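You operate a simulated robot arm through the tools that you are given. There is no shell and no other tool. Be economical: measure what you need, move in short steps, check, and stop when the job is done.

Carry out the task below with a simulated two-armed robot. There is one attempt and no reset: what you move stays moved.

TASK
On the worktop under the green-handled cupboard, fold the beige towel in half.

It is judged by the outcome, as a careful person would: the job done as asked, and still so three seconds after it is handed in. It fails if anything else is knocked over, pushed out of place, dropped, spilled or broken. Flat cloth is picked up by pressing the open fingertips on it (5 to 10 N) and closing them slowly along it; thin cloth reads only 2 to 8 mm in the jaws.

THE ROBOT
Two 7-joint arms with two-finger parallel grippers on one trunk, on a base that drives. Base frame: it is fixed to the floor where the robot stands at the start and does not move with it; the origin is under the middle of the robot, x ahead of it, y to its left, z up. Units: m, degrees, N and s.
The left shoulder is at the start at [0.07, 0.134, 1.201], the right one opposite. Places, roughly: beige towel [0.5, 0.1, 0.9]; worktop under the green-handled cupboard [0.6, 0.1, 0.9]. Payload 1.57 kg a hand.
The TCP of each hand is the grasp point between the finger pads, 0.03 m short of the fingertips. In the tool frame z runs along the fingers and y along their closing line. Largest opening 0.08 m; finger width 0.017, thickness 0.012; the body of the gripper, 0.04 by 0.082 m, starts 0.08 m behind the TCP.
Orientation is that of the tool frame in the base frame, as a unit quaternion [x, y, z, w]. With the fingers straight down and closing along the base's y, the tool's x points along the base's -x, its y along +y and its z along -z.

THE INTERFACE
- The arms move only by the tool send_rows. It takes "left_series", "right_series" or both (then of equal length, played together; a hand with none holds still); each is a list of rows, each a list of 3 entries, a list of its own where there are three numbers: the shift along the base's x, y, z in units of 150 mm (1.0 is 150 mm), then the turn, a rotation vector about the base's x, y, z in units of 120 degrees (1.0 is 120 degrees), then the gripper command, from -1 (shut) to 1 (fully open), values between in proportion. In form: [[[x, y, z], [wx, wy, wz], claw], ...]. A call has 1 to 12 rows; each row is the pose to reach, as a shift and turn from the pose commanded when the call began. A call with a number of a shift or a turn outside -1 to 1 is refused whole. Rows are played at 5 a second. More than 0.05 m and 8.6 degrees between two rows, or a gripper value outside its range, and nothing of the call is played. Where a pose cannot be reached the arm comes as near as it can. A force on the tool above 40 N (or 10 N above the force at the start of the call, whichever is more), or a blocked arm, ends the call early, and 0.2 s more pass. The fingers move at their own pace (about 0.153 m/s each) and stop on an object; they squeeze with about 20 N. The grip force told is the motor's: it shows also when the fingers shut on nothing. Time passes only in rows, and 0.2 s behind the last, so rows that repeat a pose let the fingers close. The reply holds the time, the measured pose of the TCP, the force on the tool along the base axes, the opening and the grip force, in the units named above and with some noise, with the torque about the TCP (base axes, N m) and any sound that the robot's microphone picked up, and new pictures: "show" is both (left out), scene, wrist or none (wrist: the cameras of the hands that moved).
- Cameras (640 x 400 px; columns grow to the right, rows downward): "scene" is now at [0.1207, 0.0222, 1.4048]; the picture's right is [0.31, -0.95, 0.00], its down [-0.76, -0.24, -0.61] and it looks along [0.58, 0.19, -0.80] (base axes); focal length 289 px, centre (320, 200). "left" rides on the left gripper at [0.072, 0.006, -0.122] in its tool frame; the picture's right is [-0.09, 1.00, 0.00], its down [-0.84, -0.08, -0.54] and it looks along [-0.54, -0.05, 0.84] (tool axes); focal length 238 px, centre (320, 200). "right" rides on the right gripper at [0.072, -0.007, -0.122] in its tool frame; the picture's right is [0.09, 1.00, 0.00], its down [-0.84, 0.08, -0.54] and it looks along [-0.54, 0.05, 0.84] (tool axes); focal length 238 px, centre (320, 200). There is no depth. A picture from a camera that has moved, and an enlarged one, comes with that camera's place and axes in the base frame and with its lens.
- raise_lower(by): slides the trunk up (or, below 0, down) by that many m; the arms and the scene camera ride with it, the base frame stays. It gives what a move gives, with no picture.
- base_move(legs): drives the robot by 1 to 6 legs, each [ahead, left, turn to the left] in m, m and degrees, along the robot's own axes; the way and the turn of a leg run together, so that a leg with both is an arc; at most 1.5 m and 180 degrees a leg. The arms and the cameras ride along, it lands a little off, and it stops where it bumps. It gives what a move gives, and a new picture of the scene camera.
- head_to(pan, tilt): turns the head with the scene camera to pan (to the left, within 86 degrees either way) and tilt (down, from -29 to 69), counted from straight ahead of the robot. It gives what a move gives, and a new picture of the scene camera.
- close_up(camera, box): a new picture of the part [left, top, right, bottom] of that camera's present view, enlarged. It takes no simulated time.
- sign_off(): hands the job in; it is judged then, once.

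Go step by step. Nothing tells you exact positions but the pictures and the camera data: compare them with the known pose of the tool, close in by small moves and look again before you grip or let go. The budget is 120 turns and 260 pictures, counting those below and the enlarged ones. Unless the task says otherwise, let go and move clear before handing in, and close with one line.

The tools are called after "Call:" by a JSON object that holds its "method" and its "body". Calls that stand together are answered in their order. send_rows: Moves the arms, as the interface text tells. Its arguments: {"type":"object","properties":{"left_series":{"type":"array","items":{"type":"array"}},"right_series":{"type":"array","items":{"type":"array"}},"show":{"type":"string","enum":["both","scene","wrist","none"]}},"required":[]} The other tools are called the same way: raise_lower (by) slides the trunk up or down; base_move (legs) drives the base; head_to (pan, tilt) turns the head that bears the scene camera; close_up (camera, box) takes an enlarged picture of a part of a camera's view; sign_off () hands the job in.

At the start:

```text
time_s: 0.0
left_position: [0.439, 0.3141, 1.0609]
left_ee_rot: [0.001, 1.0, 0.0, 0.0]
left_force: [-0.5, 0.2, -0.3]
left_ft_torque: [-0.01, -0.02, 0.0]
left_width: 0.0801
left_grip_force: 0.0
right_position: [0.4428, -0.078, 1.1304]
right_ee_rot: [0.0, 1.0, -0.001, 0.001]
right_force: [0.1, -0.2, 0.1]
right_ft_torque: [-0.01, -0.01, -0.02]
right_width: 0.0801
right_grip_force: 0.1
trunk travel left (down, up): [-0.775, 0.165]
robot x, y, heading: [0.0009, 0.0008, 0.1]
head pan, tilt: [17.8, 52.7]
```

scene: 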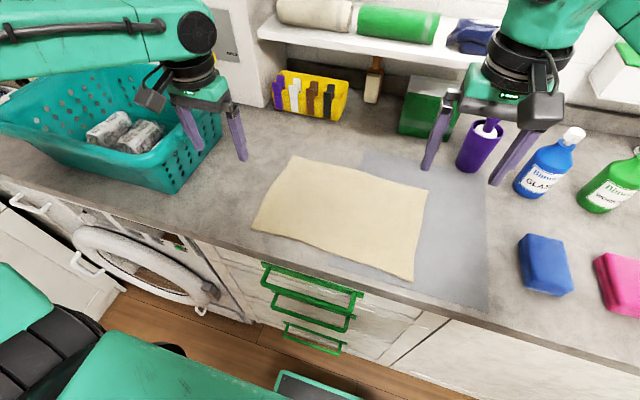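
right: 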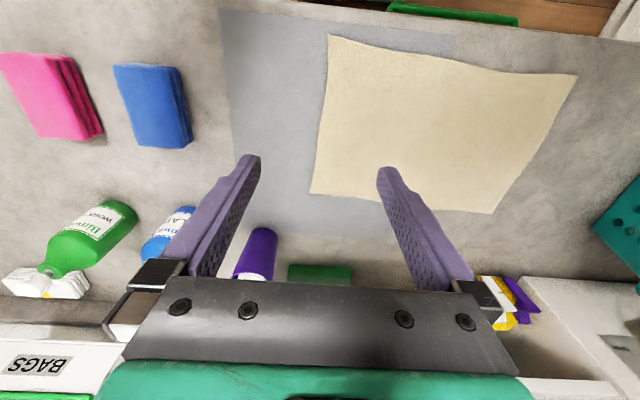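
left: 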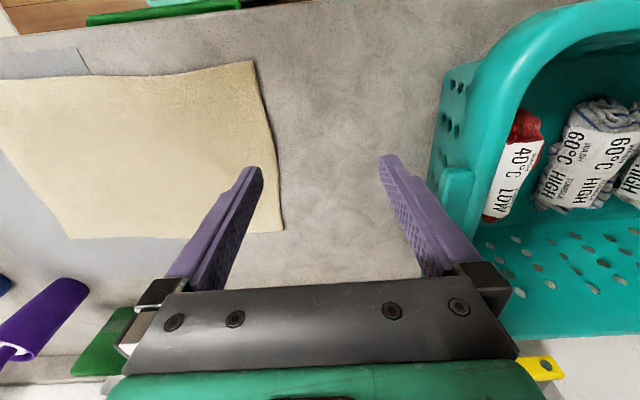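

The towel lies at about x 0.39–0.64 and y −0.085–0.27, with the basket well to its left. I'll fold the near edge over onto the far edge using both hands. First I move the left hand away from the basket, then centre the robot on the towel.

Call:
{"method": "send_rows", "body": {"left_series": [[[0, -0.25, 0.15], [0, 0, 0], 1], [[-0.05, -0.5, 0.3], [0, 0, 0], 1], [[-0.1, -0.75, 0.4], [0, 0, 0], 1], [[-0.1, -0.9, 0.4], [0, 0, 0], 1], [[-0.1, -0.9, 0.4], [0, 0, 0], 1]], "right_series": [[[0, -0.1, 0], [0, 0, 0], 1], [[-0.05, -0.25, 0], [0, 0, 0], 1], [[-0.1, -0.4, 0], [0, 0, 0], 1], [[-0.1, -0.5, 0], [0, 0, 0], 1], [[-0.1, -0.5, 0], [0, 0, 0], 1]], "show": "none"}}

Call:
{"method": "base_move", "body": {"legs": [[0, 0.09, 0]]}}

Call:
{"method": "base_move", "body": {"legs": [[0.05, 0, 0]]}}

```text
time_s: 1.2
left_position: [0.4239, 0.1805, 1.1225]
left_ee_rot: [-0.001, 1.0, -0.001, 0.0]
left_force: [-0.6, 0.9, -0.4]
left_ft_torque: [0.01, -0.03, -0.01]
left_width: 0.0801
left_grip_force: 0.1
right_position: [0.4251, -0.1527, 1.1287]
right_ee_rot: [0.0, 1.0, -0.001, -0.001]
right_force: [-0.3, 0.4, -0.2]
right_ft_torque: [-0.02, -0.01, -0.03]
right_width: 0.0803
right_grip_force: 0.2
trunk travel left (down, up): [-0.775, 0.165]
robot x, y, heading: [-0.0021, -0.0024, -0.4]
head pan, tilt: [17.8, 52.7]
```

```text
time_s: 2.3
left_position: [0.4241, 0.2653, 1.1228]
left_ee_rot: [-0.001, 1.0, 0.002, 0.0]
left_force: [-0.3, 0.3, 0.3]
left_ft_torque: [0.01, 0.04, -0.01]
left_width: 0.0801
left_grip_force: 0.1
right_position: [0.4274, -0.0658, 1.1288]
right_ee_rot: [0.0, 1.0, 0.002, 0.0]
right_force: [0.4, -0.7, -1.0]
right_ft_torque: [0.0, -0.03, -0.01]
right_width: 0.08
right_grip_force: 0.0
trunk travel left (down, up): [-0.775, 0.165]
robot x, y, heading: [-0.0004, 0.0884, 0.2]
head pan, tilt: [17.8, 52.7]
camera scene: at [0.1207, 0.1079, 1.4048], right [0.31, -0.95, 0.0], down [-0.76, -0.24, -0.61], along [0.58, 0.19, -0.8], focal length 289 px, centre (320, 200)
```

scene: 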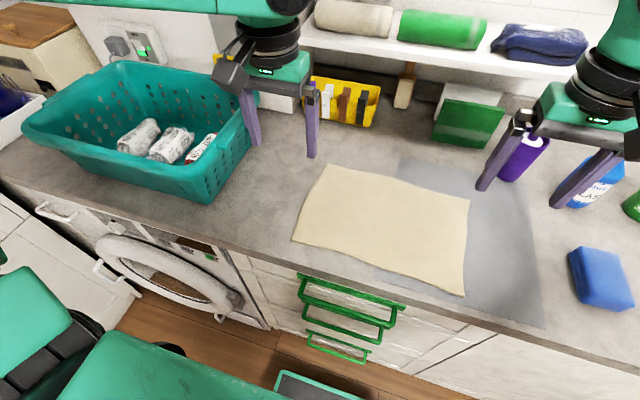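

```text
time_s: 3.2
left_position: [0.4674, 0.27, 1.1242]
left_ee_rot: [0.0, 1.0, 0.0, 0.003]
left_force: [-0.3, 0.8, 0.0]
left_ft_torque: [-0.01, -0.03, 0.03]
left_width: 0.0801
left_grip_force: 0.1
right_position: [0.469, -0.0626, 1.1323]
right_ee_rot: [0.0, 1.0, 0.0, 0.004]
right_force: [0.6, 0.0, 0.3]
right_ft_torque: [-0.01, -0.05, 0.04]
right_width: 0.0798
right_grip_force: 0.2
trunk travel left (down, up): [-0.775, 0.165]
robot x, y, heading: [0.049, 0.0883, -0.2]
head pan, tilt: [17.8, 52.7]
camera scene: at [0.1618, 0.1124, 1.4056], right [0.31, -0.95, 0.0], down [-0.75, -0.24, -0.61], along [0.58, 0.19, -0.79], focal length 289 px, centre (320, 200)
```

scene: 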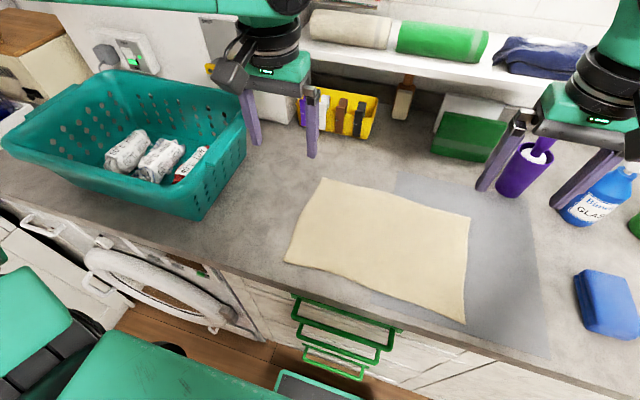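

The base is centred and the near edge runs from about (0.395, 0.264) to (0.38, −0.094). I lower both hands above the two near corners with the jaws half open and aim the head at the towel.

Call:
{"method": "send_rows", "body": {"left_series": [[[-0.1, -0.05, -0.25], [0, 0, 0], 0.5], [[-0.25, -0.12, -0.5], [0, 0, 0], 0], [[-0.35, -0.18, -0.75], [0, 0, 0], 0], [[-0.43, -0.22, -1.0], [0, 0, 0], 0], [[-0.43, -0.22, -1.0], [0, 0, 0], 0]], "right_series": [[[-0.12, 0, -0.25], [0, 0, 0], 0.5], [[-0.25, 0, -0.5], [0, 0, 0], 0], [[-0.4, 0, -0.75], [0, 0, 0], 0], [[-0.54, -0.02, -1.0], [0, 0, 0], 0], [[-0.54, -0.02, -1.0], [0, 0, 0], 0]], "show": "wrist"}}

Call:
{"method": "head_to", "body": {"pan": 0, "tilt": 60}}

```text
time_s: 4.4
left_position: [0.4087, 0.2373, 0.9716]
left_ee_rot: [0.0, 1.0, 0.001, 0.001]
left_force: [-0.6, 0.6, -0.3]
left_ft_torque: [0.04, 0.03, -0.03]
left_width: 0.0399
left_grip_force: 0.0
right_position: [0.3938, -0.0658, 0.9821]
right_ee_rot: [0.001, 1.0, 0.0, 0.002]
right_force: [0.4, 0.3, 0.7]
right_ft_torque: [-0.01, 0.01, -0.01]
right_width: 0.0398
right_grip_force: 0.0
trunk travel left (down, up): [-0.775, 0.165]
robot x, y, heading: [0.0488, 0.0883, 0.4]
head pan, tilt: [17.8, 52.7]
camera right: at [0.3212, -0.0709, 1.1042], right [-0.09, 1.0, 0.0], down [0.84, 0.08, 0.54], along [0.54, 0.05, -0.84], focal length 238 px, centre (320, 200)
camera left: at [0.3361, 0.2438, 1.0933], right [0.09, 1.0, 0.0], down [0.84, -0.08, 0.54], along [0.54, -0.05, -0.84], focal length 238 px, centre (320, 200)
```

right: 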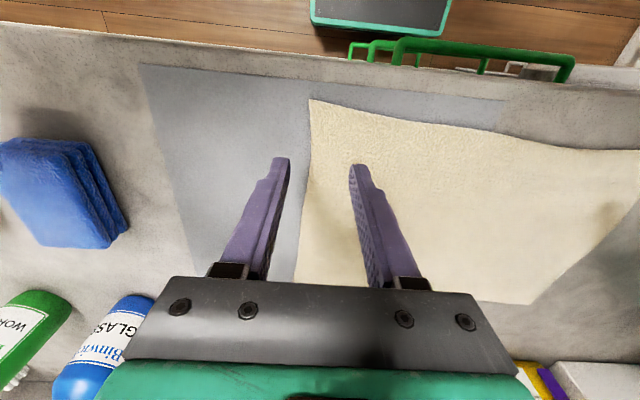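
left: 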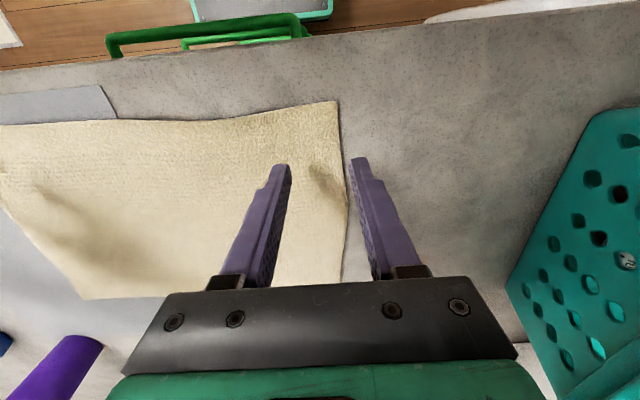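

```text
time_s: 5.2
left_position: [0.4083, 0.236, 0.9721]
left_ee_rot: [-0.001, 1.0, 0.0, 0.0]
left_force: [0.7, 0.0, 0.2]
left_ft_torque: [-0.01, 0.02, 0.03]
left_width: 0.04
left_grip_force: 0.1
right_position: [0.3957, -0.0645, 0.9821]
right_ee_rot: [0.0, 1.0, 0.0, 0.0]
right_force: [0.3, -0.6, -0.3]
right_ft_torque: [0.01, 0.0, 0.0]
right_width: 0.0402
right_grip_force: 0.0
trunk travel left (down, up): [-0.775, 0.165]
robot x, y, heading: [0.0469, 0.0879, -0.0]
head pan, tilt: [0.0, 60.0]
camera scene: at [0.1659, 0.0891, 1.3958], right [0.0, -1.0, 0.0], down [-0.87, 0.0, -0.5], along [0.5, 0.0, -0.87], focal length 289 px, centre (320, 200)
```

scene: 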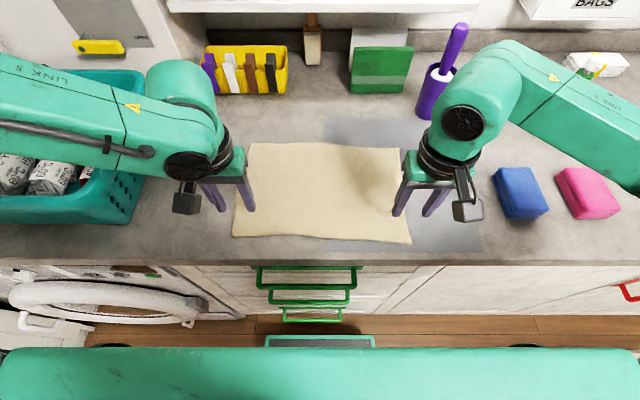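

Both hands are near the corners. The edge reads about x 0.386 at the left and 0.375 at the right. I move down to about 15 mm above the cloth and check.

Call:
{"method": "send_rows", "body": {"left_series": [[[-0.093, -0.047, -0.25], [0, 0, 0], 0], [[-0.093, -0.047, -0.51], [0, 0, 0], 0], [[-0.093, -0.047, -0.51], [0, 0, 0], 0]], "right_series": [[[-0.08, 0.067, -0.29], [0, 0, 0], 0], [[-0.08, 0.067, -0.58], [0, 0, 0], 0], [[-0.08, 0.067, -0.58], [0, 0, 0], 0]], "show": "wrist"}}

```text
time_s: 5.7
left_position: [0.3959, 0.2249, 0.9328]
left_ee_rot: [0.003, 1.0, -0.001, 0.01]
left_force: [-4.3, 1.2, 19.3]
left_ft_torque: [-0.09, 0.17, -0.07]
left_width: 0.0396
left_grip_force: 0.0
right_position: [0.382, -0.0557, 0.9323]
right_ee_rot: [-0.001, 1.0, 0.004, 0.003]
right_force: [-2.5, 0.2, 10.9]
right_ft_torque: [0.29, 0.08, 0.05]
right_width: 0.0396
right_grip_force: 0.1
trunk travel left (down, up): [-0.775, 0.165]
robot x, y, heading: [0.0489, 0.0894, 0.1]
head pan, tilt: [0.0, 60.0]
stopped in row 2 (left hand): the force on the tool passed its limit (the readings are from after the stop); the commanded pose is now the measured one
camera right: at [0.3072, -0.0619, 1.055], right [-0.09, 1.0, 0.01], down [0.83, 0.07, 0.55], along [0.55, 0.06, -0.84], focal length 238 px, centre (320, 200)
camera left: at [0.322, 0.2336, 1.0533], right [0.1, 1.0, 0.0], down [0.82, -0.08, 0.56], along [0.56, -0.05, -0.83], focal length 238 px, centre (320, 200)
```

right: 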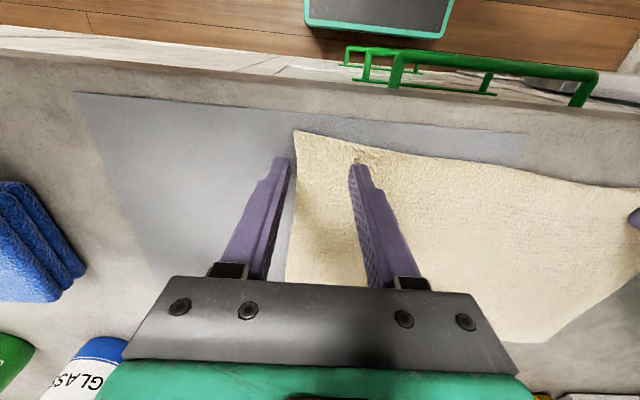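
left: 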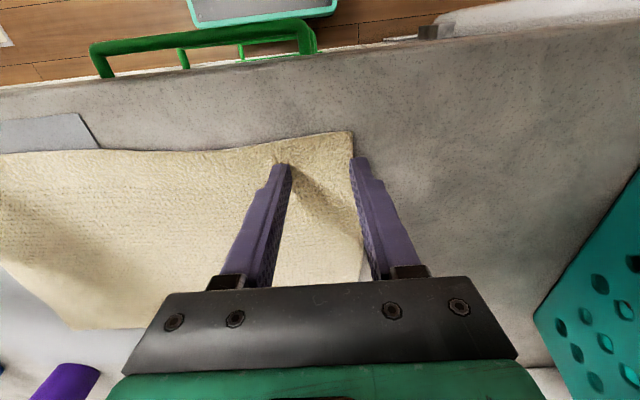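

The hands touched down at TCP z 0.933, so the worktop is really at about 0.90 and the towel spans x 0.365–0.59. I lift slightly, shift the fingers to the edge and look again.

Call:
{"method": "send_rows", "body": {"left_series": [[[0, 0, 0.12], [0, 0, 0], 0], [[-0.08, -0.03, 0.12], [0, 0, 0], 0], [[-0.08, -0.03, 0.06], [0, 0, 0], 0], [[-0.08, -0.03, 0.06], [0, 0, 0], 0]], "right_series": [[[0, 0, 0.12], [0, 0, 0], 0], [[-0.08, 0.1, 0.12], [0, 0, 0], 0], [[-0.08, 0.1, 0.06], [0, 0, 0], 0], [[-0.08, 0.1, 0.06], [0, 0, 0], 0]], "show": "both"}}

```text
time_s: 6.7
left_position: [0.3869, 0.2242, 0.9392]
left_ee_rot: [0.002, 1.0, -0.001, 0.007]
left_force: [-0.7, -0.4, 0.4]
left_ft_torque: [-0.01, -0.02, -0.06]
left_width: 0.0399
left_grip_force: 0.0
right_position: [0.3721, -0.0397, 0.9391]
right_ee_rot: [-0.001, 1.0, 0.003, 0.002]
right_force: [-0.1, -0.3, 0.2]
right_ft_torque: [-0.03, -0.03, -0.02]
right_width: 0.0402
right_grip_force: 0.0
trunk travel left (down, up): [-0.775, 0.165]
robot x, y, heading: [0.0452, 0.0885, -0.0]
head pan, tilt: [0.0, 60.0]
camera scene: at [0.1658, 0.0891, 1.3958], right [0.0, -1.0, 0.0], down [-0.87, 0.0, -0.5], along [0.5, 0.0, -0.87], focal length 289 px, centre (320, 200)
camera right: at [0.3001, -0.0463, 1.0616], right [-0.09, 1.0, 0.0], down [0.83, 0.08, 0.55], along [0.54, 0.05, -0.84], focal length 238 px, centre (320, 200)
camera left: at [0.3129, 0.2311, 1.0596], right [0.1, 1.0, 0.0], down [0.83, -0.08, 0.56], along [0.55, -0.05, -0.83], focal length 238 px, centre (320, 200)
```

scene: 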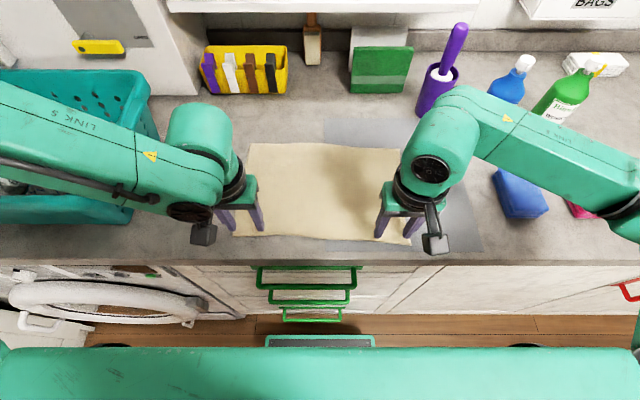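
right: 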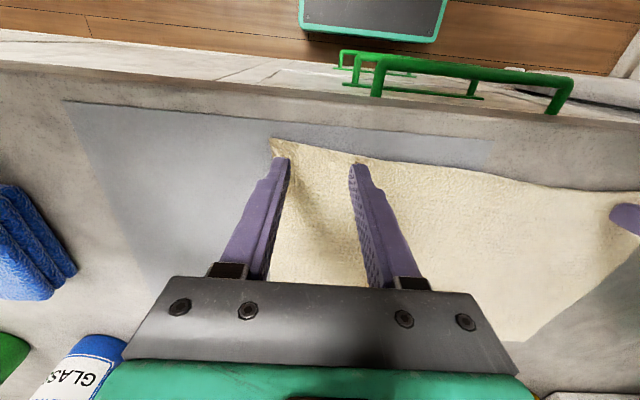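
left: 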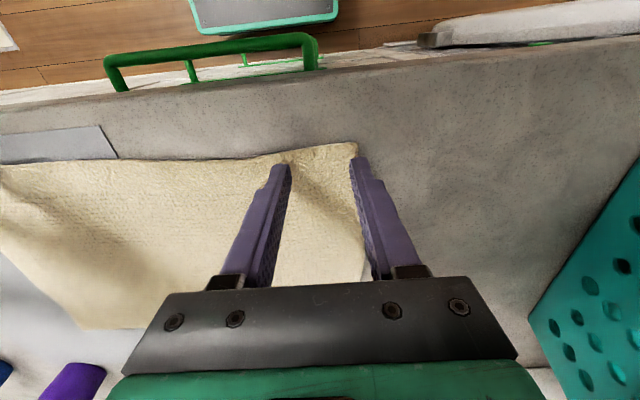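

The fingertips sit just inside the near edge on both sides. I make a small sideways correction and press down gently to read the force.

Call:
{"method": "send_rows", "body": {"left_series": [[[0, -0.05, 0], [0, 0, 0], 0], [[0, -0.05, -0.02], [0, 0, 0], 0], [[0, -0.05, -0.035], [0, 0, 0], 0], [[0, -0.05, -0.045], [0, 0, 0], 0], [[0, -0.05, -0.045], [0, 0, 0], 0]], "right_series": [[[-0.02, 0, 0], [0, 0, 0], 0], [[-0.02, 0, -0.02], [0, 0, 0], 0], [[-0.02, 0, -0.035], [0, 0, 0], 0], [[-0.02, 0, -0.045], [0, 0, 0], 0], [[-0.02, 0, -0.045], [0, 0, 0], 0]], "show": "none"}}

```text
time_s: 7.9
left_position: [0.3873, 0.215, 0.9356]
left_ee_rot: [0.003, 1.0, 0.0, 0.01]
left_force: [0.4, -0.4, 8.1]
left_ft_torque: [-0.01, -0.01, -0.04]
left_width: 0.0402
left_grip_force: 0.0
right_position: [0.369, -0.0396, 0.9337]
right_ee_rot: [0.0, 1.0, 0.003, 0.002]
right_force: [1.5, 0.6, 5.9]
right_ft_torque: [0.03, -0.1, -0.01]
right_width: 0.04
right_grip_force: 0.0
trunk travel left (down, up): [-0.775, 0.165]
robot x, y, heading: [0.0472, 0.0914, -0.0]
head pan, tilt: [0.0, 60.0]
```

Contact force is 6–8 N on both hands, which is the range I want. Now I close both grippers slowly along the cloth.

Call:
{"method": "send_rows", "body": {"left_series": [[[0, 0, 0], [0, 0, 0], -0.1], [[0, 0, 0], [0, 0, 0], -0.2], [[0, 0, 0], [0, 0, 0], -0.3], [[0, 0, 0], [0, 0, 0], -0.4], [[0, 0, 0], [0, 0, 0], -0.5], [[0, 0, 0], [0, 0, 0], -0.6], [[0, 0, 0], [0, 0, 0], -0.7], [[0, 0, 0], [0, 0, 0], -0.8], [[0, 0, 0], [0, 0, 0], -0.9], [[0, 0, 0], [0, 0, 0], -1], [[0, 0, 0], [0, 0, 0], -1], [[0, 0, 0], [0, 0, 0], -1]], "right_series": [[[0, 0, 0], [0, 0, 0], -0.1], [[0, 0, 0], [0, 0, 0], -0.2], [[0, 0, 0], [0, 0, 0], -0.3], [[0, 0, 0], [0, 0, 0], -0.4], [[0, 0, 0], [0, 0, 0], -0.5], [[0, 0, 0], [0, 0, 0], -0.6], [[0, 0, 0], [0, 0, 0], -0.7], [[0, 0, 0], [0, 0, 0], -0.8], [[0, 0, 0], [0, 0, 0], -0.9], [[0, 0, 0], [0, 0, 0], -1], [[0, 0, 0], [0, 0, 0], -1], [[0, 0, 0], [0, 0, 0], -1]], "show": "wrist"}}

```text
time_s: 10.5
left_position: [0.3859, 0.2147, 0.9334]
left_ee_rot: [0.002, 1.0, -0.003, 0.009]
left_force: [-0.5, -25.4, 6.3]
left_ft_torque: [-0.81, 0.0, 0.0]
left_width: 0.0061
left_grip_force: 20.0
right_position: [0.3682, -0.0397, 0.9326]
right_ee_rot: [-0.001, 1.0, 0.004, 0.003]
right_force: [-1.0, 25.2, 6.7]
right_ft_torque: [0.78, -0.02, 0.18]
right_width: 0.0064
right_grip_force: 20.4
trunk travel left (down, up): [-0.775, 0.165]
robot x, y, heading: [0.0495, 0.0881, 0.2]
head pan, tilt: [0.0, 60.0]
camera right: at [0.2951, -0.0465, 1.0559], right [-0.09, 1.0, 0.01], down [0.83, 0.07, 0.55], along [0.55, 0.06, -0.84], focal length 238 px, centre (320, 200)
camera left: at [0.3119, 0.2219, 1.0543], right [0.1, 1.0, 0.0], down [0.83, -0.08, 0.56], along [0.56, -0.06, -0.83], focal length 238 px, centre (320, 200)
```

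right: 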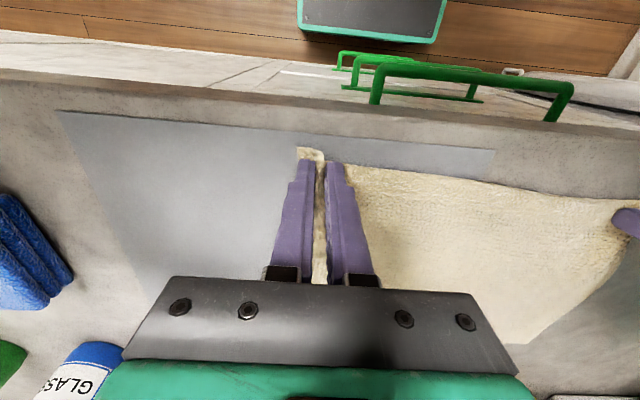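
left: 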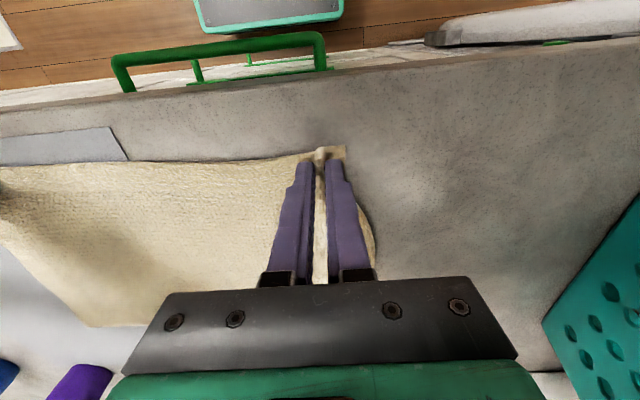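

Both grips hold cloth (about 6 mm), but the towel is taut between the hands at 25 N. I lift slightly while easing the hands toward each other to remove that tension.

Call:
{"method": "send_rows", "body": {"left_series": [[[0, -0.06, 0.04], [0, 0, 0], -1], [[0.02, -0.1, 0.1], [0, 0, 0], -1], [[0.04, -0.1, 0.2], [0, 0, 0], -1], [[0.04, -0.1, 0.2], [0, 0, 0], -1]], "right_series": [[[0, 0.06, 0.04], [0, 0, 0], -1], [[0.02, 0.1, 0.1], [0, 0, 0], -1], [[0.04, 0.1, 0.2], [0, 0, 0], -1], [[0.04, 0.1, 0.2], [0, 0, 0], -1]]}}

```text
time_s: 11.5
left_position: [0.3941, 0.1996, 0.9625]
left_ee_rot: [0.002, 1.0, 0.001, 0.008]
left_force: [-0.2, 0.7, -0.5]
left_ft_torque: [0.0, 0.01, -0.03]
left_width: 0.0046
left_grip_force: 20.1
right_position: [0.3756, -0.0253, 0.962]
right_ee_rot: [0.0, 1.0, 0.002, 0.002]
right_force: [0.9, -0.4, 0.3]
right_ft_torque: [-0.04, 0.03, 0.01]
right_width: 0.0047
right_grip_force: 20.0
trunk travel left (down, up): [-0.775, 0.165]
robot x, y, heading: [0.0515, 0.0891, 0.2]
head pan, tilt: [0.0, 60.0]
camera scene: at [0.1661, 0.0891, 1.3957], right [0.0, -1.0, 0.0], down [-0.87, 0.0, -0.5], along [0.5, 0.0, -0.87], focal length 289 px, centre (320, 200)
camera right: at [0.3026, -0.0323, 1.0846], right [-0.09, 1.0, 0.0], down [0.84, 0.08, 0.54], along [0.54, 0.05, -0.84], focal length 238 px, centre (320, 200)
camera left: at [0.3206, 0.2071, 1.0836], right [0.1, 1.0, 0.0], down [0.83, -0.08, 0.55], along [0.55, -0.05, -0.83], focal length 238 px, centre (320, 200)
```

scene: 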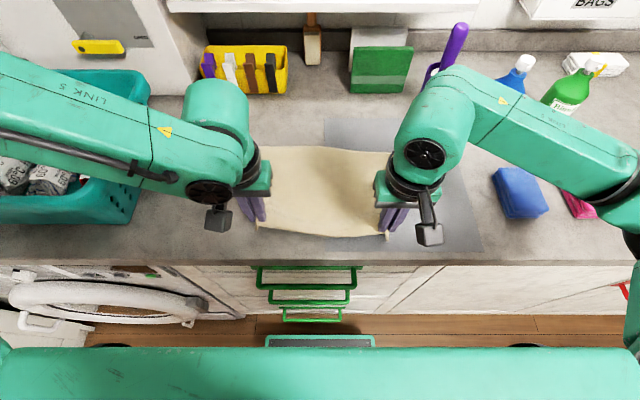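
right: 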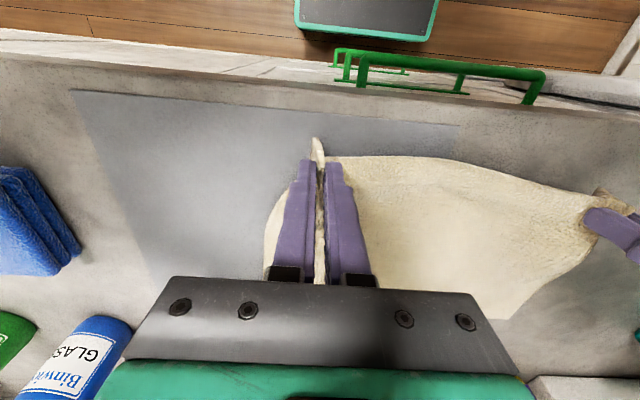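
left: 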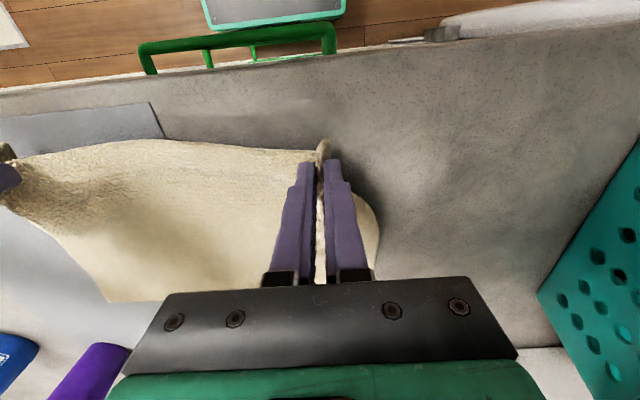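

Tension is gone and both corners are held off the surface. Next I carry the near edge up and over in an arc toward the far edge.

Call:
{"method": "send_rows", "body": {"left_series": [[[0.06, 0, 0.1], [0, 0, 0], -1], [[0.13, 0, 0.2], [0, 0, 0], -1], [[0.21, 0, 0.29], [0, 0, 0], -1], [[0.3, 0, 0.37], [0, 0, 0], -1], [[0.41, 0, 0.43], [0, 0, 0], -1], [[0.53, 0, 0.47], [0, 0, 0], -1], [[0.65, 0, 0.48], [0, 0, 0], -1], [[0.77, 0, 0.46], [0, 0, 0], -1], [[0.88, 0, 0.42], [0, 0, 0], -1], [[0.98, 0.0, 0.36], [0, 0, 0], -1], [[0.98, 0.0, 0.36], [0, 0, 0], -1]], "right_series": [[[0.06, 0, 0.1], [0, 0, 0], -1], [[0.13, 0, 0.2], [0, 0, 0], -1], [[0.21, 0, 0.29], [0, 0, 0], -1], [[0.3, -0.02, 0.37], [0, 0, 0], -1], [[0.41, -0.04, 0.43], [0, 0, 0], -1], [[0.53, -0.06, 0.47], [0, 0, 0], -1], [[0.65, -0.08, 0.48], [0, 0, 0], -1], [[0.77, -0.08, 0.46], [0, 0, 0], -1], [[0.88, -0.08, 0.42], [0, 0, 0], -1], [[0.98, -0.08, 0.36], [0, 0, 0], -1], [[0.98, -0.08, 0.36], [0, 0, 0], -1]]}}

```text
time_s: 13.9
left_position: [0.5402, 0.1995, 1.0171]
left_ee_rot: [0.002, 1.0, -0.002, 0.009]
left_force: [-0.5, -2.7, 0.2]
left_ft_torque: [-0.1, -0.02, -0.02]
left_width: 0.0045
left_grip_force: 20.0
right_position: [0.5227, -0.0359, 1.0174]
right_ee_rot: [0.001, 1.0, 0.003, 0.003]
right_force: [-0.1, 3.3, 0.7]
right_ft_torque: [0.07, -0.02, 0.04]
right_width: 0.0048
right_grip_force: 20.2
trunk travel left (down, up): [-0.775, 0.165]
robot x, y, heading: [0.0499, 0.0883, -0.2]
head pan, tilt: [0.0, 60.0]
camera scene: at [0.1651, 0.089, 1.3958], right [0.0, -1.0, 0.0], down [-0.87, 0.0, -0.5], along [0.5, 0.0, -0.87], focal length 289 px, centre (320, 200)
camera right: at [0.4499, -0.0429, 1.1392], right [-0.09, 1.0, 0.0], down [0.83, 0.08, 0.55], along [0.54, 0.05, -0.84], focal length 238 px, centre (320, 200)
camera left: at [0.4661, 0.2074, 1.1369], right [0.1, 1.0, 0.0], down [0.83, -0.08, 0.56], along [0.55, -0.05, -0.83], focal length 238 px, centre (320, 200)
```

scene: 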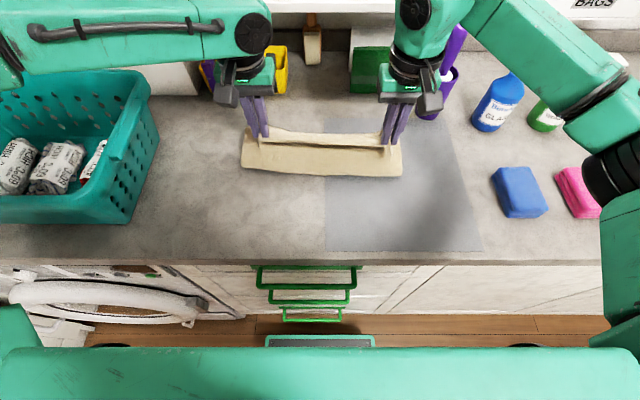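
right: 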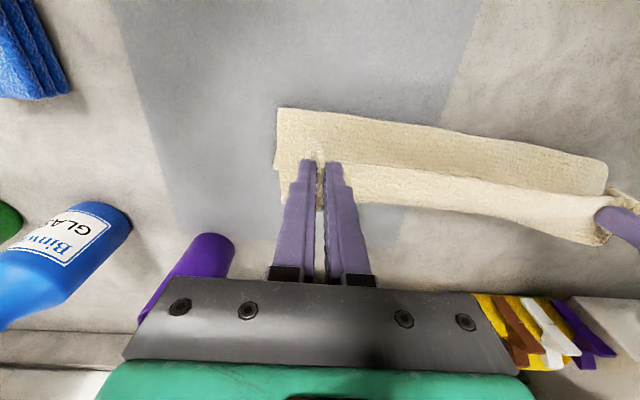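
left: 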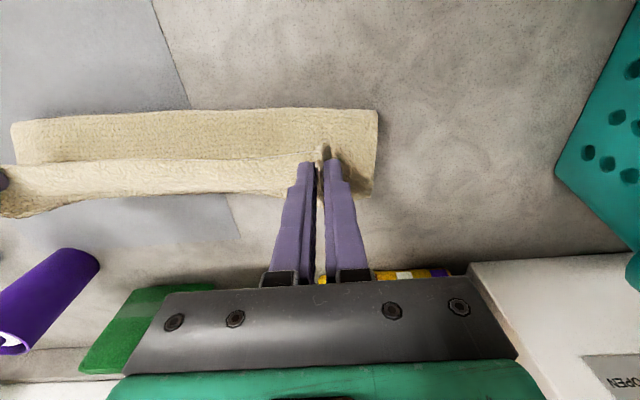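

The towel hangs folded at x ≈ 0.515, with the lower half's far edge at x ≈ 0.615. I continue forward and down so the upper half leans over the lower one.

Call:
{"method": "send_rows", "body": {"left_series": [[[0.1, 0, -0.04], [0, 0, 0], -1], [[0.2, 0, -0.1], [0, 0, 0], -1], [[0.3, 0.02, -0.18], [0, 0, 0], -1], [[0.38, 0.04, -0.26], [0, 0, 0], -1], [[0.4, 0.04, -0.32], [0, 0, 0], -1], [[0.4, 0.04, -0.32], [0, 0, 0], -1]], "right_series": [[[0.1, 0, -0.04], [0, 0, 0], -1], [[0.2, 0, -0.1], [0, 0, 0], -1], [[0.3, -0.02, -0.18], [0, 0, 0], -1], [[0.4, -0.04, -0.26], [0, 0, 0], -1], [[0.46, -0.04, -0.32], [0, 0, 0], -1], [[0.46, -0.04, -0.32], [0, 0, 0], -1]]}}

```text
time_s: 15.3
left_position: [0.5592, 0.2326, 0.986]
left_ee_rot: [0.002, 1.0, 0.0, 0.009]
left_force: [0.1, 0.0, -0.6]
left_ft_torque: [0.0, 0.03, 0.02]
left_width: 0.0043
left_grip_force: 19.6
left hand out of reach, approached as far as the arm can: row 1, 2, 3, 4, 5, 6
right_position: [0.5925, -0.0421, 0.9686]
right_ee_rot: [0.0, 1.0, 0.001, 0.001]
right_force: [0.1, 0.5, 0.5]
right_ft_torque: [-0.01, -0.01, -0.01]
right_width: 0.0
right_grip_force: 19.9
trunk travel left (down, up): [-0.775, 0.165]
robot x, y, heading: [0.0506, 0.0909, 0.1]
head pan, tilt: [0.0, 60.0]
camera scene: at [0.1655, 0.089, 1.3958], right [0.0, -1.0, 0.0], down [-0.87, 0.0, -0.5], along [0.5, 0.0, -0.87], focal length 289 px, centre (320, 200)
camera right: at [0.5189, -0.0495, 1.0909], right [-0.09, 1.0, 0.0], down [0.83, 0.08, 0.55], along [0.54, 0.05, -0.84], focal length 238 px, centre (320, 200)
camera left: at [0.485, 0.2396, 1.1072], right [0.1, 1.0, 0.0], down [0.83, -0.08, 0.56], along [0.55, -0.05, -0.83], focal length 238 px, centre (320, 200)
```

scene: 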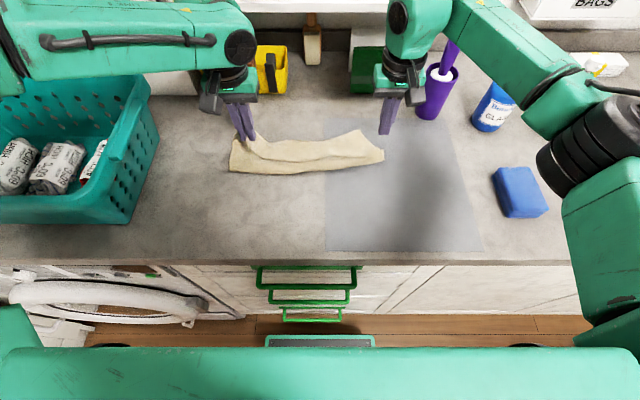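
right: 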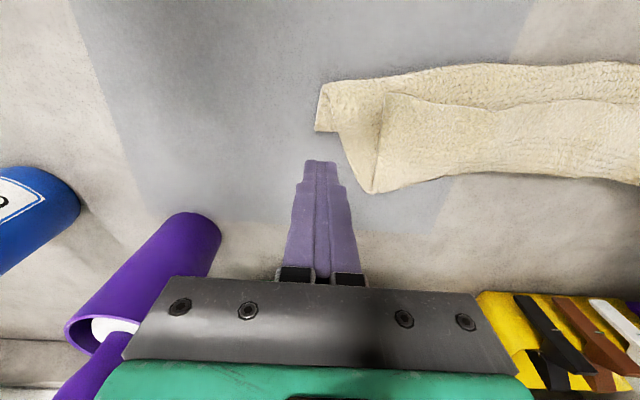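
left: 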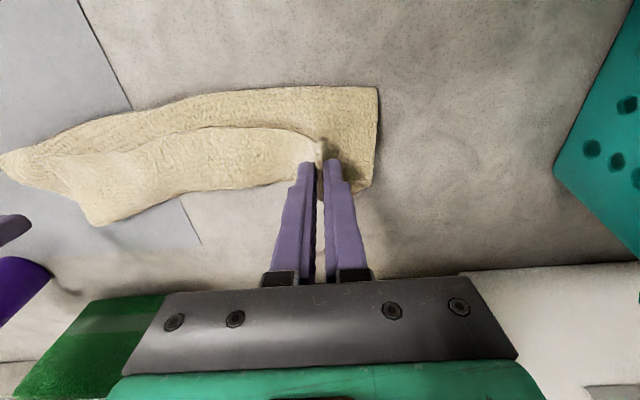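

The left arm hit its reach limit and drifted, so the right corner slipped out of its gripper. I lower and release the left corner, raise both hands and inspect.

Call:
{"method": "send_rows", "body": {"left_series": [[[0, -0.1, -0.1], [0, 0, 0], -1], [[0, -0.1, -0.2], [0, 0, 0], -1], [[0, -0.1, -0.2], [0, 0, 0], -0.4], [[0, -0.1, -0.2], [0, 0, 0], -0.2], [[0, -0.1, 0.0], [0, 0, 0], -0.2], [[0, -0.1, 0.3], [0, 0, 0], -0.2], [[-0.1, 0.1, 0.6], [0, 0, 0], -0.2], [[-0.3, 0.3, 0.7], [0, 0, 0], -0.2], [[-0.5, 0.5, 0.7], [0, 0, 0], -0.2]], "right_series": [[[0, 0, 0], [0, 0, 0], -1], [[0, 0, 0], [0, 0, 0], -1], [[0, 0, 0.0], [0, 0, 0], -1], [[0, 0, 0.1], [0, 0, 0], -1], [[-0.1, 0, 0.3], [0, 0, 0], -1], [[-0.2, -0.1, 0.5], [0, 0, 0], -1], [[-0.4, -0.3, 0.7], [0, 0, 0], -1], [[-0.6, -0.5, 0.8], [0, 0, 0], -1], [[-0.7, -0.7, 0.8], [0, 0, 0], -1]]}}

```text
refused: row 7 steps farther than a row can; nothing moved
```

Call:
{"method": "send_rows", "body": {"left_series": [[[0, -0.1, -0.1], [0, 0, 0], -1], [[0, -0.1, -0.2], [0, 0, 0], -1], [[0, -0.1, -0.2], [0, 0, 0], -0.4], [[0, -0.1, -0.2], [0, 0, 0], -0.2], [[0, -0.1, 0.0], [0, 0, 0], -0.2], [[0, -0.1, 0.25], [0, 0, 0], -0.2], [[-0.1, 0.0, 0.5], [0, 0, 0], -0.2], [[-0.2, 0.1, 0.7], [0, 0, 0], -0.2], [[-0.35, 0.2, 0.7], [0, 0, 0], -0.2], [[-0.5, 0.3, 0.7], [0, 0, 0], -0.2]], "right_series": [[[0, 0, 0], [0, 0, 0], -1], [[0, 0, 0], [0, 0, 0], -1], [[0, 0, 0.0], [0, 0, 0], -1], [[0, 0, 0.1], [0, 0, 0], -1], [[-0.1, 0, 0.3], [0, 0, 0], -1], [[-0.2, -0.1, 0.5], [0, 0, 0], -1], [[-0.35, -0.2, 0.7], [0, 0, 0], -1], [[-0.5, -0.3, 0.8], [0, 0, 0], -1], [[-0.6, -0.45, 0.8], [0, 0, 0], -1], [[-0.7, -0.6, 0.8], [0, 0, 0], -1]]}}

```text
time_s: 17.5
left_position: [0.4862, 0.2766, 1.0939]
left_ee_rot: [0.001, 1.0, 0.0, 0.008]
left_force: [0.4, 0.1, 0.2]
left_ft_torque: [0.04, -0.01, 0.0]
left_width: 0.0322
left_grip_force: 0.1
left hand out of reach, approached as far as the arm can: row 1, 2, 3, 4, 5, 6
right_position: [0.4836, -0.131, 1.0882]
right_ee_rot: [-0.001, 1.0, 0.003, 0.003]
right_force: [1.1, -0.3, 0.5]
right_ft_torque: [0.0, -0.04, -0.01]
right_width: 0.0001
right_grip_force: 20.2
trunk travel left (down, up): [-0.775, 0.165]
robot x, y, heading: [0.047, 0.087, -0.0]
head pan, tilt: [0.0, 60.0]
camera scene: at [0.163, 0.089, 1.396], right [0.0, -1.0, 0.0], down [-0.86, 0.0, -0.5], along [0.5, 0.0, -0.86], focal length 289 px, centre (320, 200)
camera right: at [0.4103, -0.1382, 1.2111], right [-0.09, 1.0, 0.0], down [0.83, 0.08, 0.55], along [0.54, 0.06, -0.84], focal length 238 px, centre (320, 200)
camera left: at [0.4124, 0.2853, 1.2141], right [0.1, 1.0, 0.0], down [0.83, -0.08, 0.56], along [0.55, -0.05, -0.83], focal length 238 px, centre (320, 200)
```

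scene: 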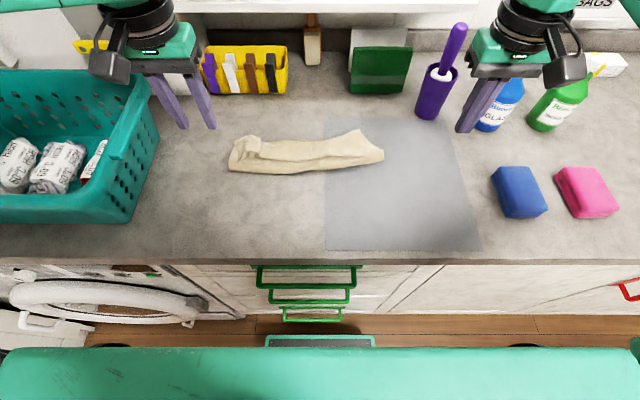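
right: 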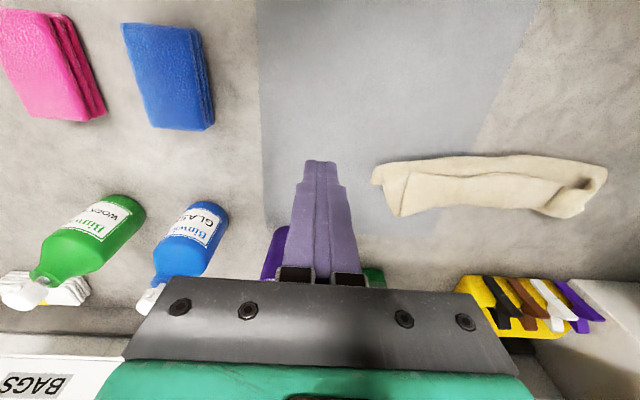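
left: 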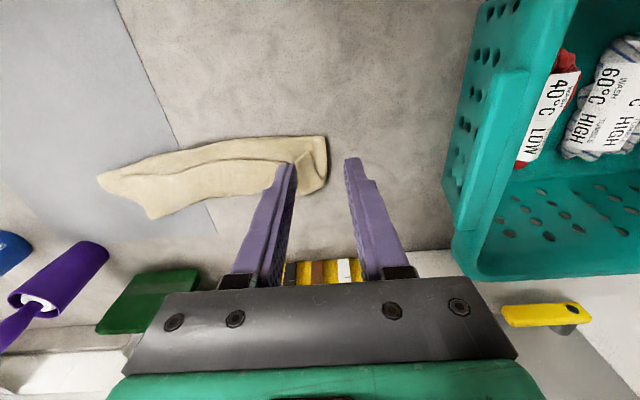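

Call:
{"method": "close_up", "body": {"camera": "scene", "box": [200, 110, 410, 200]}}

Call:
{"method": "close_up", "body": {"camera": "left", "box": [80, 110, 350, 250]}}

Call:
{"method": "close_up", "body": {"camera": "right", "box": [350, 130, 630, 250]}}

```text
3.05 times, centred on (305, 155) of scene
camera zoom: at [0.163, 0.089, 1.396], right [0.0, -1.0, 0.0], down [-0.86, 0.0, -0.5], along [0.5, 0.0, -0.86], focal length 881 px, centre (366, 337)
```

zoom: 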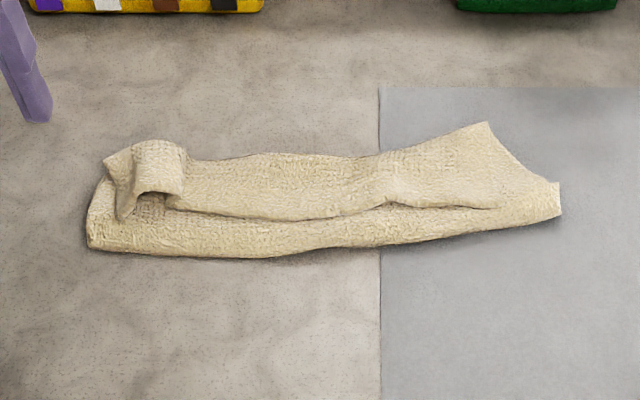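

```text
2.37 times, centred on (215, 180) of left
camera zoom: at [0.4124, 0.2853, 1.2141], right [0.1, 1.0, 0.0], down [0.83, -0.08, 0.56], along [0.55, -0.05, -0.83], focal length 565 px, centre (569, 247)
```

zoom: 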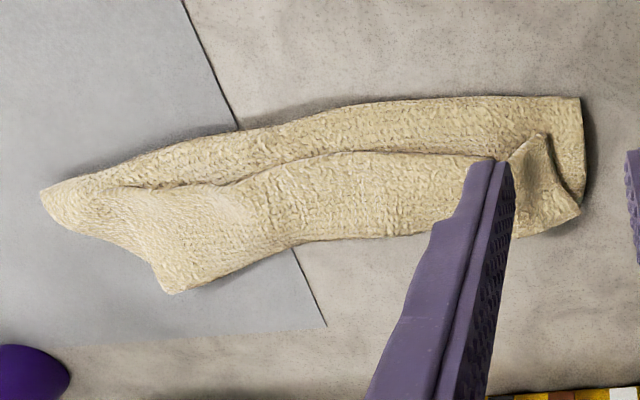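

```text
2.29 times, centred on (490, 190) of right
camera zoom: at [0.4103, -0.1382, 1.2111], right [-0.09, 1.0, 0.0], down [0.83, 0.08, 0.55], along [0.54, 0.06, -0.84], focal length 545 px, centre (-69, 223)
```

zoom: 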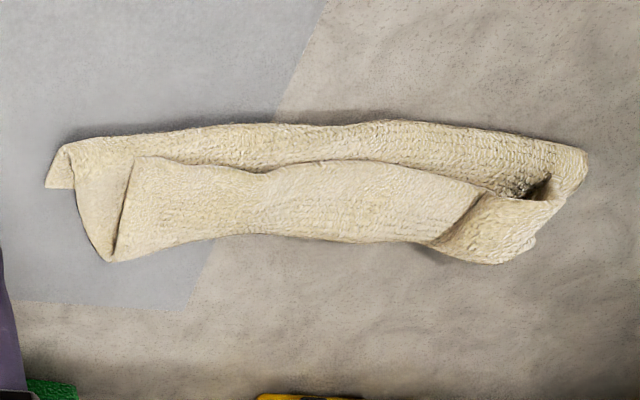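

The upper half curled back into a roll, so I'll unroll it and redo the fold. Before planning the second try, I check what the left arm can reach in free air above the counter.

Call:
{"method": "send_rows", "body": {"left_series": [[[0.2, -0.1, 0], [0, 0, 0], -0.2], [[0.4, -0.2, 0], [0, 0, 0], -0.2], [[0.6, -0.3, 0], [0, 0, 0], -0.2], [[0.72, -0.3, -0.15], [0, 0, 0], -0.2], [[0.72, -0.3, -0.3], [0, 0, 0], -0.2], [[0.72, -0.3, -0.45], [0, 0, 0], -0.2], [[0.72, -0.3, -0.45], [0, 0, 0], -0.2]], "show": "scene"}}

```text
time_s: 19.1
left_position: [0.579, 0.2449, 1.0259]
left_ee_rot: [0.004, 1.0, -0.002, 0.009]
left_force: [-0.1, -0.5, -0.4]
left_ft_torque: [0.0, 0.01, 0.02]
left_width: 0.032
left_grip_force: 0.1
left hand out of reach, approached as far as the arm can: row 3, 4, 5, 6, 7
right_position: [0.486, -0.1316, 1.087]
right_ee_rot: [0.001, 1.0, 0.003, 0.002]
right_force: [0.2, 0.0, -1.0]
right_ft_torque: [-0.01, 0.01, 0.0]
right_width: 0.0
right_grip_force: 19.9
trunk travel left (down, up): [-0.775, 0.165]
robot x, y, heading: [0.0473, 0.0887, 0.1]
head pan, tilt: [0.0, 60.0]
camera scene: at [0.1655, 0.0891, 1.3958], right [0.0, -1.0, 0.0], down [-0.87, 0.0, -0.5], along [0.5, 0.0, -0.87], focal length 289 px, centre (320, 200)
```

scene: 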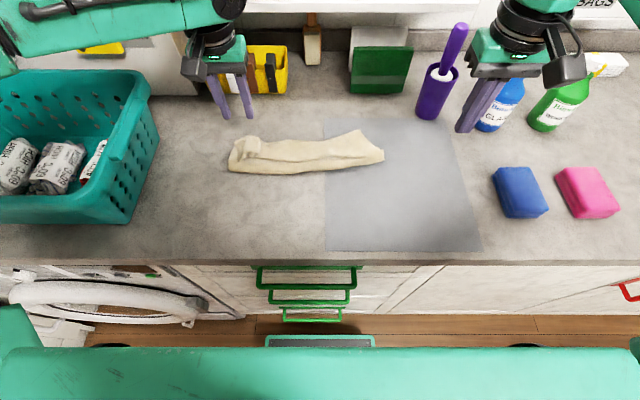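

The left arm stops about 2 cm short of the far edge, and there seem to be roughly 6 cm between the robot's base and the drawer handles. I creep forward 3.5 cm.

Call:
{"method": "base_move", "body": {"legs": [[0.035, 0, 0]]}}

```text
time_s: 20.1
left_position: [0.6011, 0.2439, 1.0293]
left_ee_rot: [0.006, 1.0, 0.0, 0.01]
left_force: [0.2, 0.2, 0.5]
left_ft_torque: [0.03, 0.02, -0.01]
left_width: 0.0321
left_grip_force: 0.1
right_position: [0.5135, -0.1279, 1.0903]
right_ee_rot: [-0.003, 1.0, 0.001, 0.004]
right_force: [-0.2, 1.0, 0.2]
right_ft_torque: [0.03, -0.02, 0.02]
right_width: 0.0002
right_grip_force: 19.8
trunk travel left (down, up): [-0.775, 0.165]
robot x, y, heading: [0.0784, 0.0851, 0.4]
head pan, tilt: [0.0, 60.0]
stopped in leg 1: the robot was blocked; the commanded pose is now the measured one
camera scene: at [0.19, 0.0907, 1.3965], right [0.01, -1.0, 0.0], down [-0.86, 0.0, -0.51], along [0.51, 0.0, -0.86], focal length 289 px, centre (320, 200)
```

scene: 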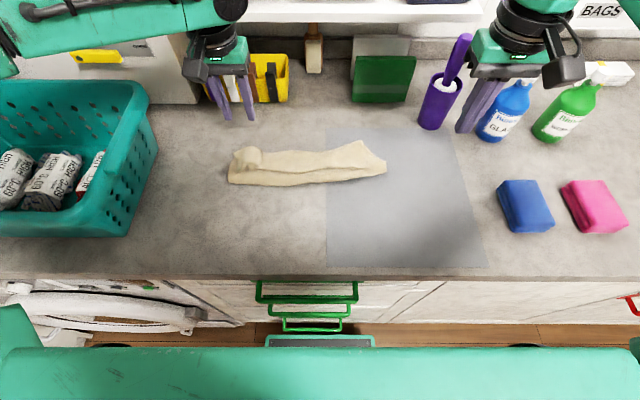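

The base bumped lightly after 3 cm, so I back off 5 mm. Then I bring both hands over the curled-back lip at x ≈ 0.545.

Call:
{"method": "base_move", "body": {"legs": [[-0.006, 0, 0]]}}

Call:
{"method": "send_rows", "body": {"left_series": [[[-0.1, -0.05, 0], [0, 0, 0], -0.3], [[-0.2, -0.12, 0], [0, 0, 0], -0.3], [[-0.3, -0.2, -0.1], [0, 0, 0], -0.3], [[-0.34, -0.29, -0.25], [0, 0, 0], -0.3], [[-0.34, -0.29, -0.36], [0, 0, 0], -0.3], [[-0.34, -0.29, -0.36], [0, 0, 0], -0.3]], "right_series": [[[0.05, 0.2, 0], [0, 0, 0], -0.3], [[0.1, 0.4, -0.1], [0, 0, 0], -0.3], [[0.15, 0.6, -0.25], [0, 0, 0], -0.3], [[0.2, 0.8, -0.45], [0, 0, 0], -0.3], [[0.26, 0.99, -0.65], [0, 0, 0], -0.3], [[0.26, 0.99, -0.77], [0, 0, 0], -0.3]]}}

```text
time_s: 20.8
left_position: [0.6012, 0.243, 1.0262]
left_ee_rot: [0.006, 1.0, -0.002, 0.007]
left_force: [-0.1, -0.4, 0.5]
left_ft_torque: [0.02, 0.0, -0.03]
left_width: 0.0319
left_grip_force: 0.0
right_position: [0.5112, -0.1299, 1.0887]
right_ee_rot: [-0.001, 1.0, 0.003, 0.002]
right_force: [-0.1, 0.0, -0.5]
right_ft_torque: [0.0, 0.02, -0.03]
right_width: 0.0001
right_grip_force: 19.9
trunk travel left (down, up): [-0.775, 0.165]
robot x, y, heading: [0.0773, 0.0937, 0.3]
head pan, tilt: [0.0, 60.0]
camera scene: at [0.1903, 0.0898, 1.3959], right [0.0, -1.0, 0.0], down [-0.87, 0.0, -0.5], along [0.5, 0.0, -0.87], focal length 289 px, centre (320, 200)
```

scene: 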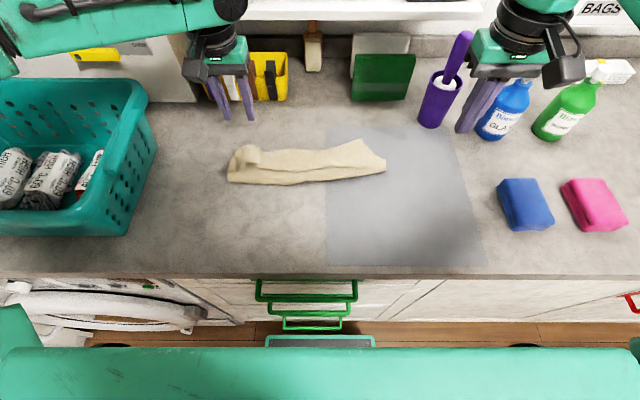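

```text
time_s: 22.2
left_position: [0.5508, 0.1992, 0.9731]
left_ee_rot: [0.006, 1.0, -0.001, 0.008]
left_force: [0.0, 0.5, -0.1]
left_ft_torque: [0.0, 0.0, -0.02]
left_width: 0.0282
left_grip_force: 0.1
right_position: [0.5533, 0.017, 0.9707]
right_ee_rot: [-0.002, 1.0, 0.003, 0.002]
right_force: [-0.6, 0.1, -0.4]
right_ft_torque: [-0.01, 0.0, 0.01]
right_width: 0.028
right_grip_force: 0.1
trunk travel left (down, up): [-0.775, 0.165]
robot x, y, heading: [0.0766, 0.0894, -0.1]
head pan, tilt: [0.0, 60.0]
camera scene: at [0.1916, 0.0886, 1.3958], right [0.0, -1.0, 0.0], down [-0.87, 0.0, -0.5], along [0.5, 0.0, -0.87], focal length 289 px, centre (320, 200)
camera right: at [0.4799, 0.0105, 1.0929], right [-0.1, 1.0, 0.01], down [0.83, 0.08, 0.55], along [0.54, 0.06, -0.84], focal length 238 px, centre (320, 200)
camera left: at [0.4759, 0.2082, 1.0937], right [0.1, 0.99, 0.0], down [0.83, -0.09, 0.55], along [0.55, -0.06, -0.83], focal length 238 px, centre (320, 200)
```

scene: 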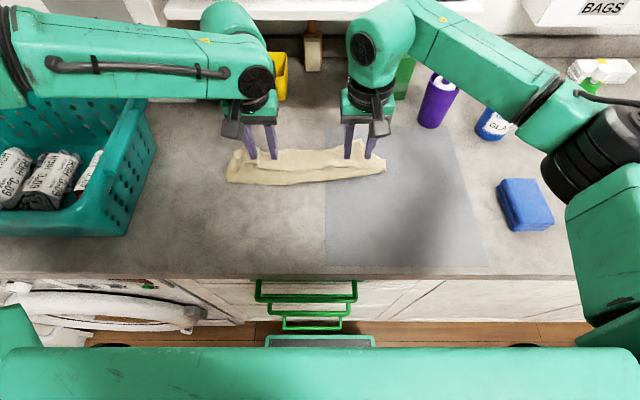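
right: 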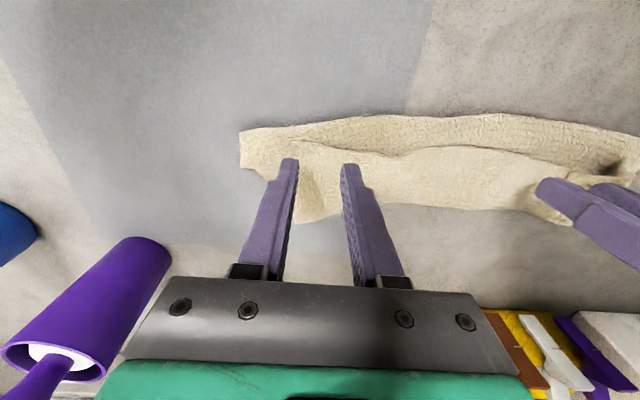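
left: 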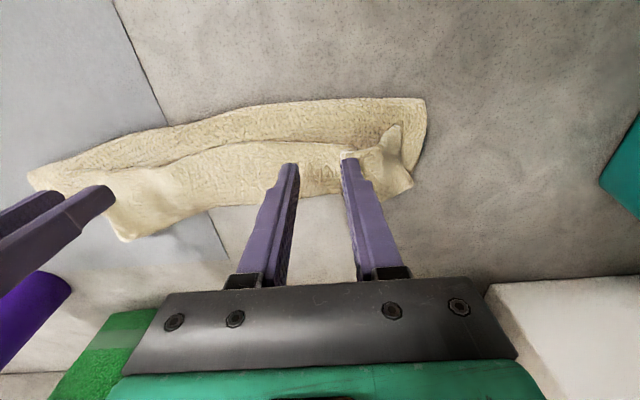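

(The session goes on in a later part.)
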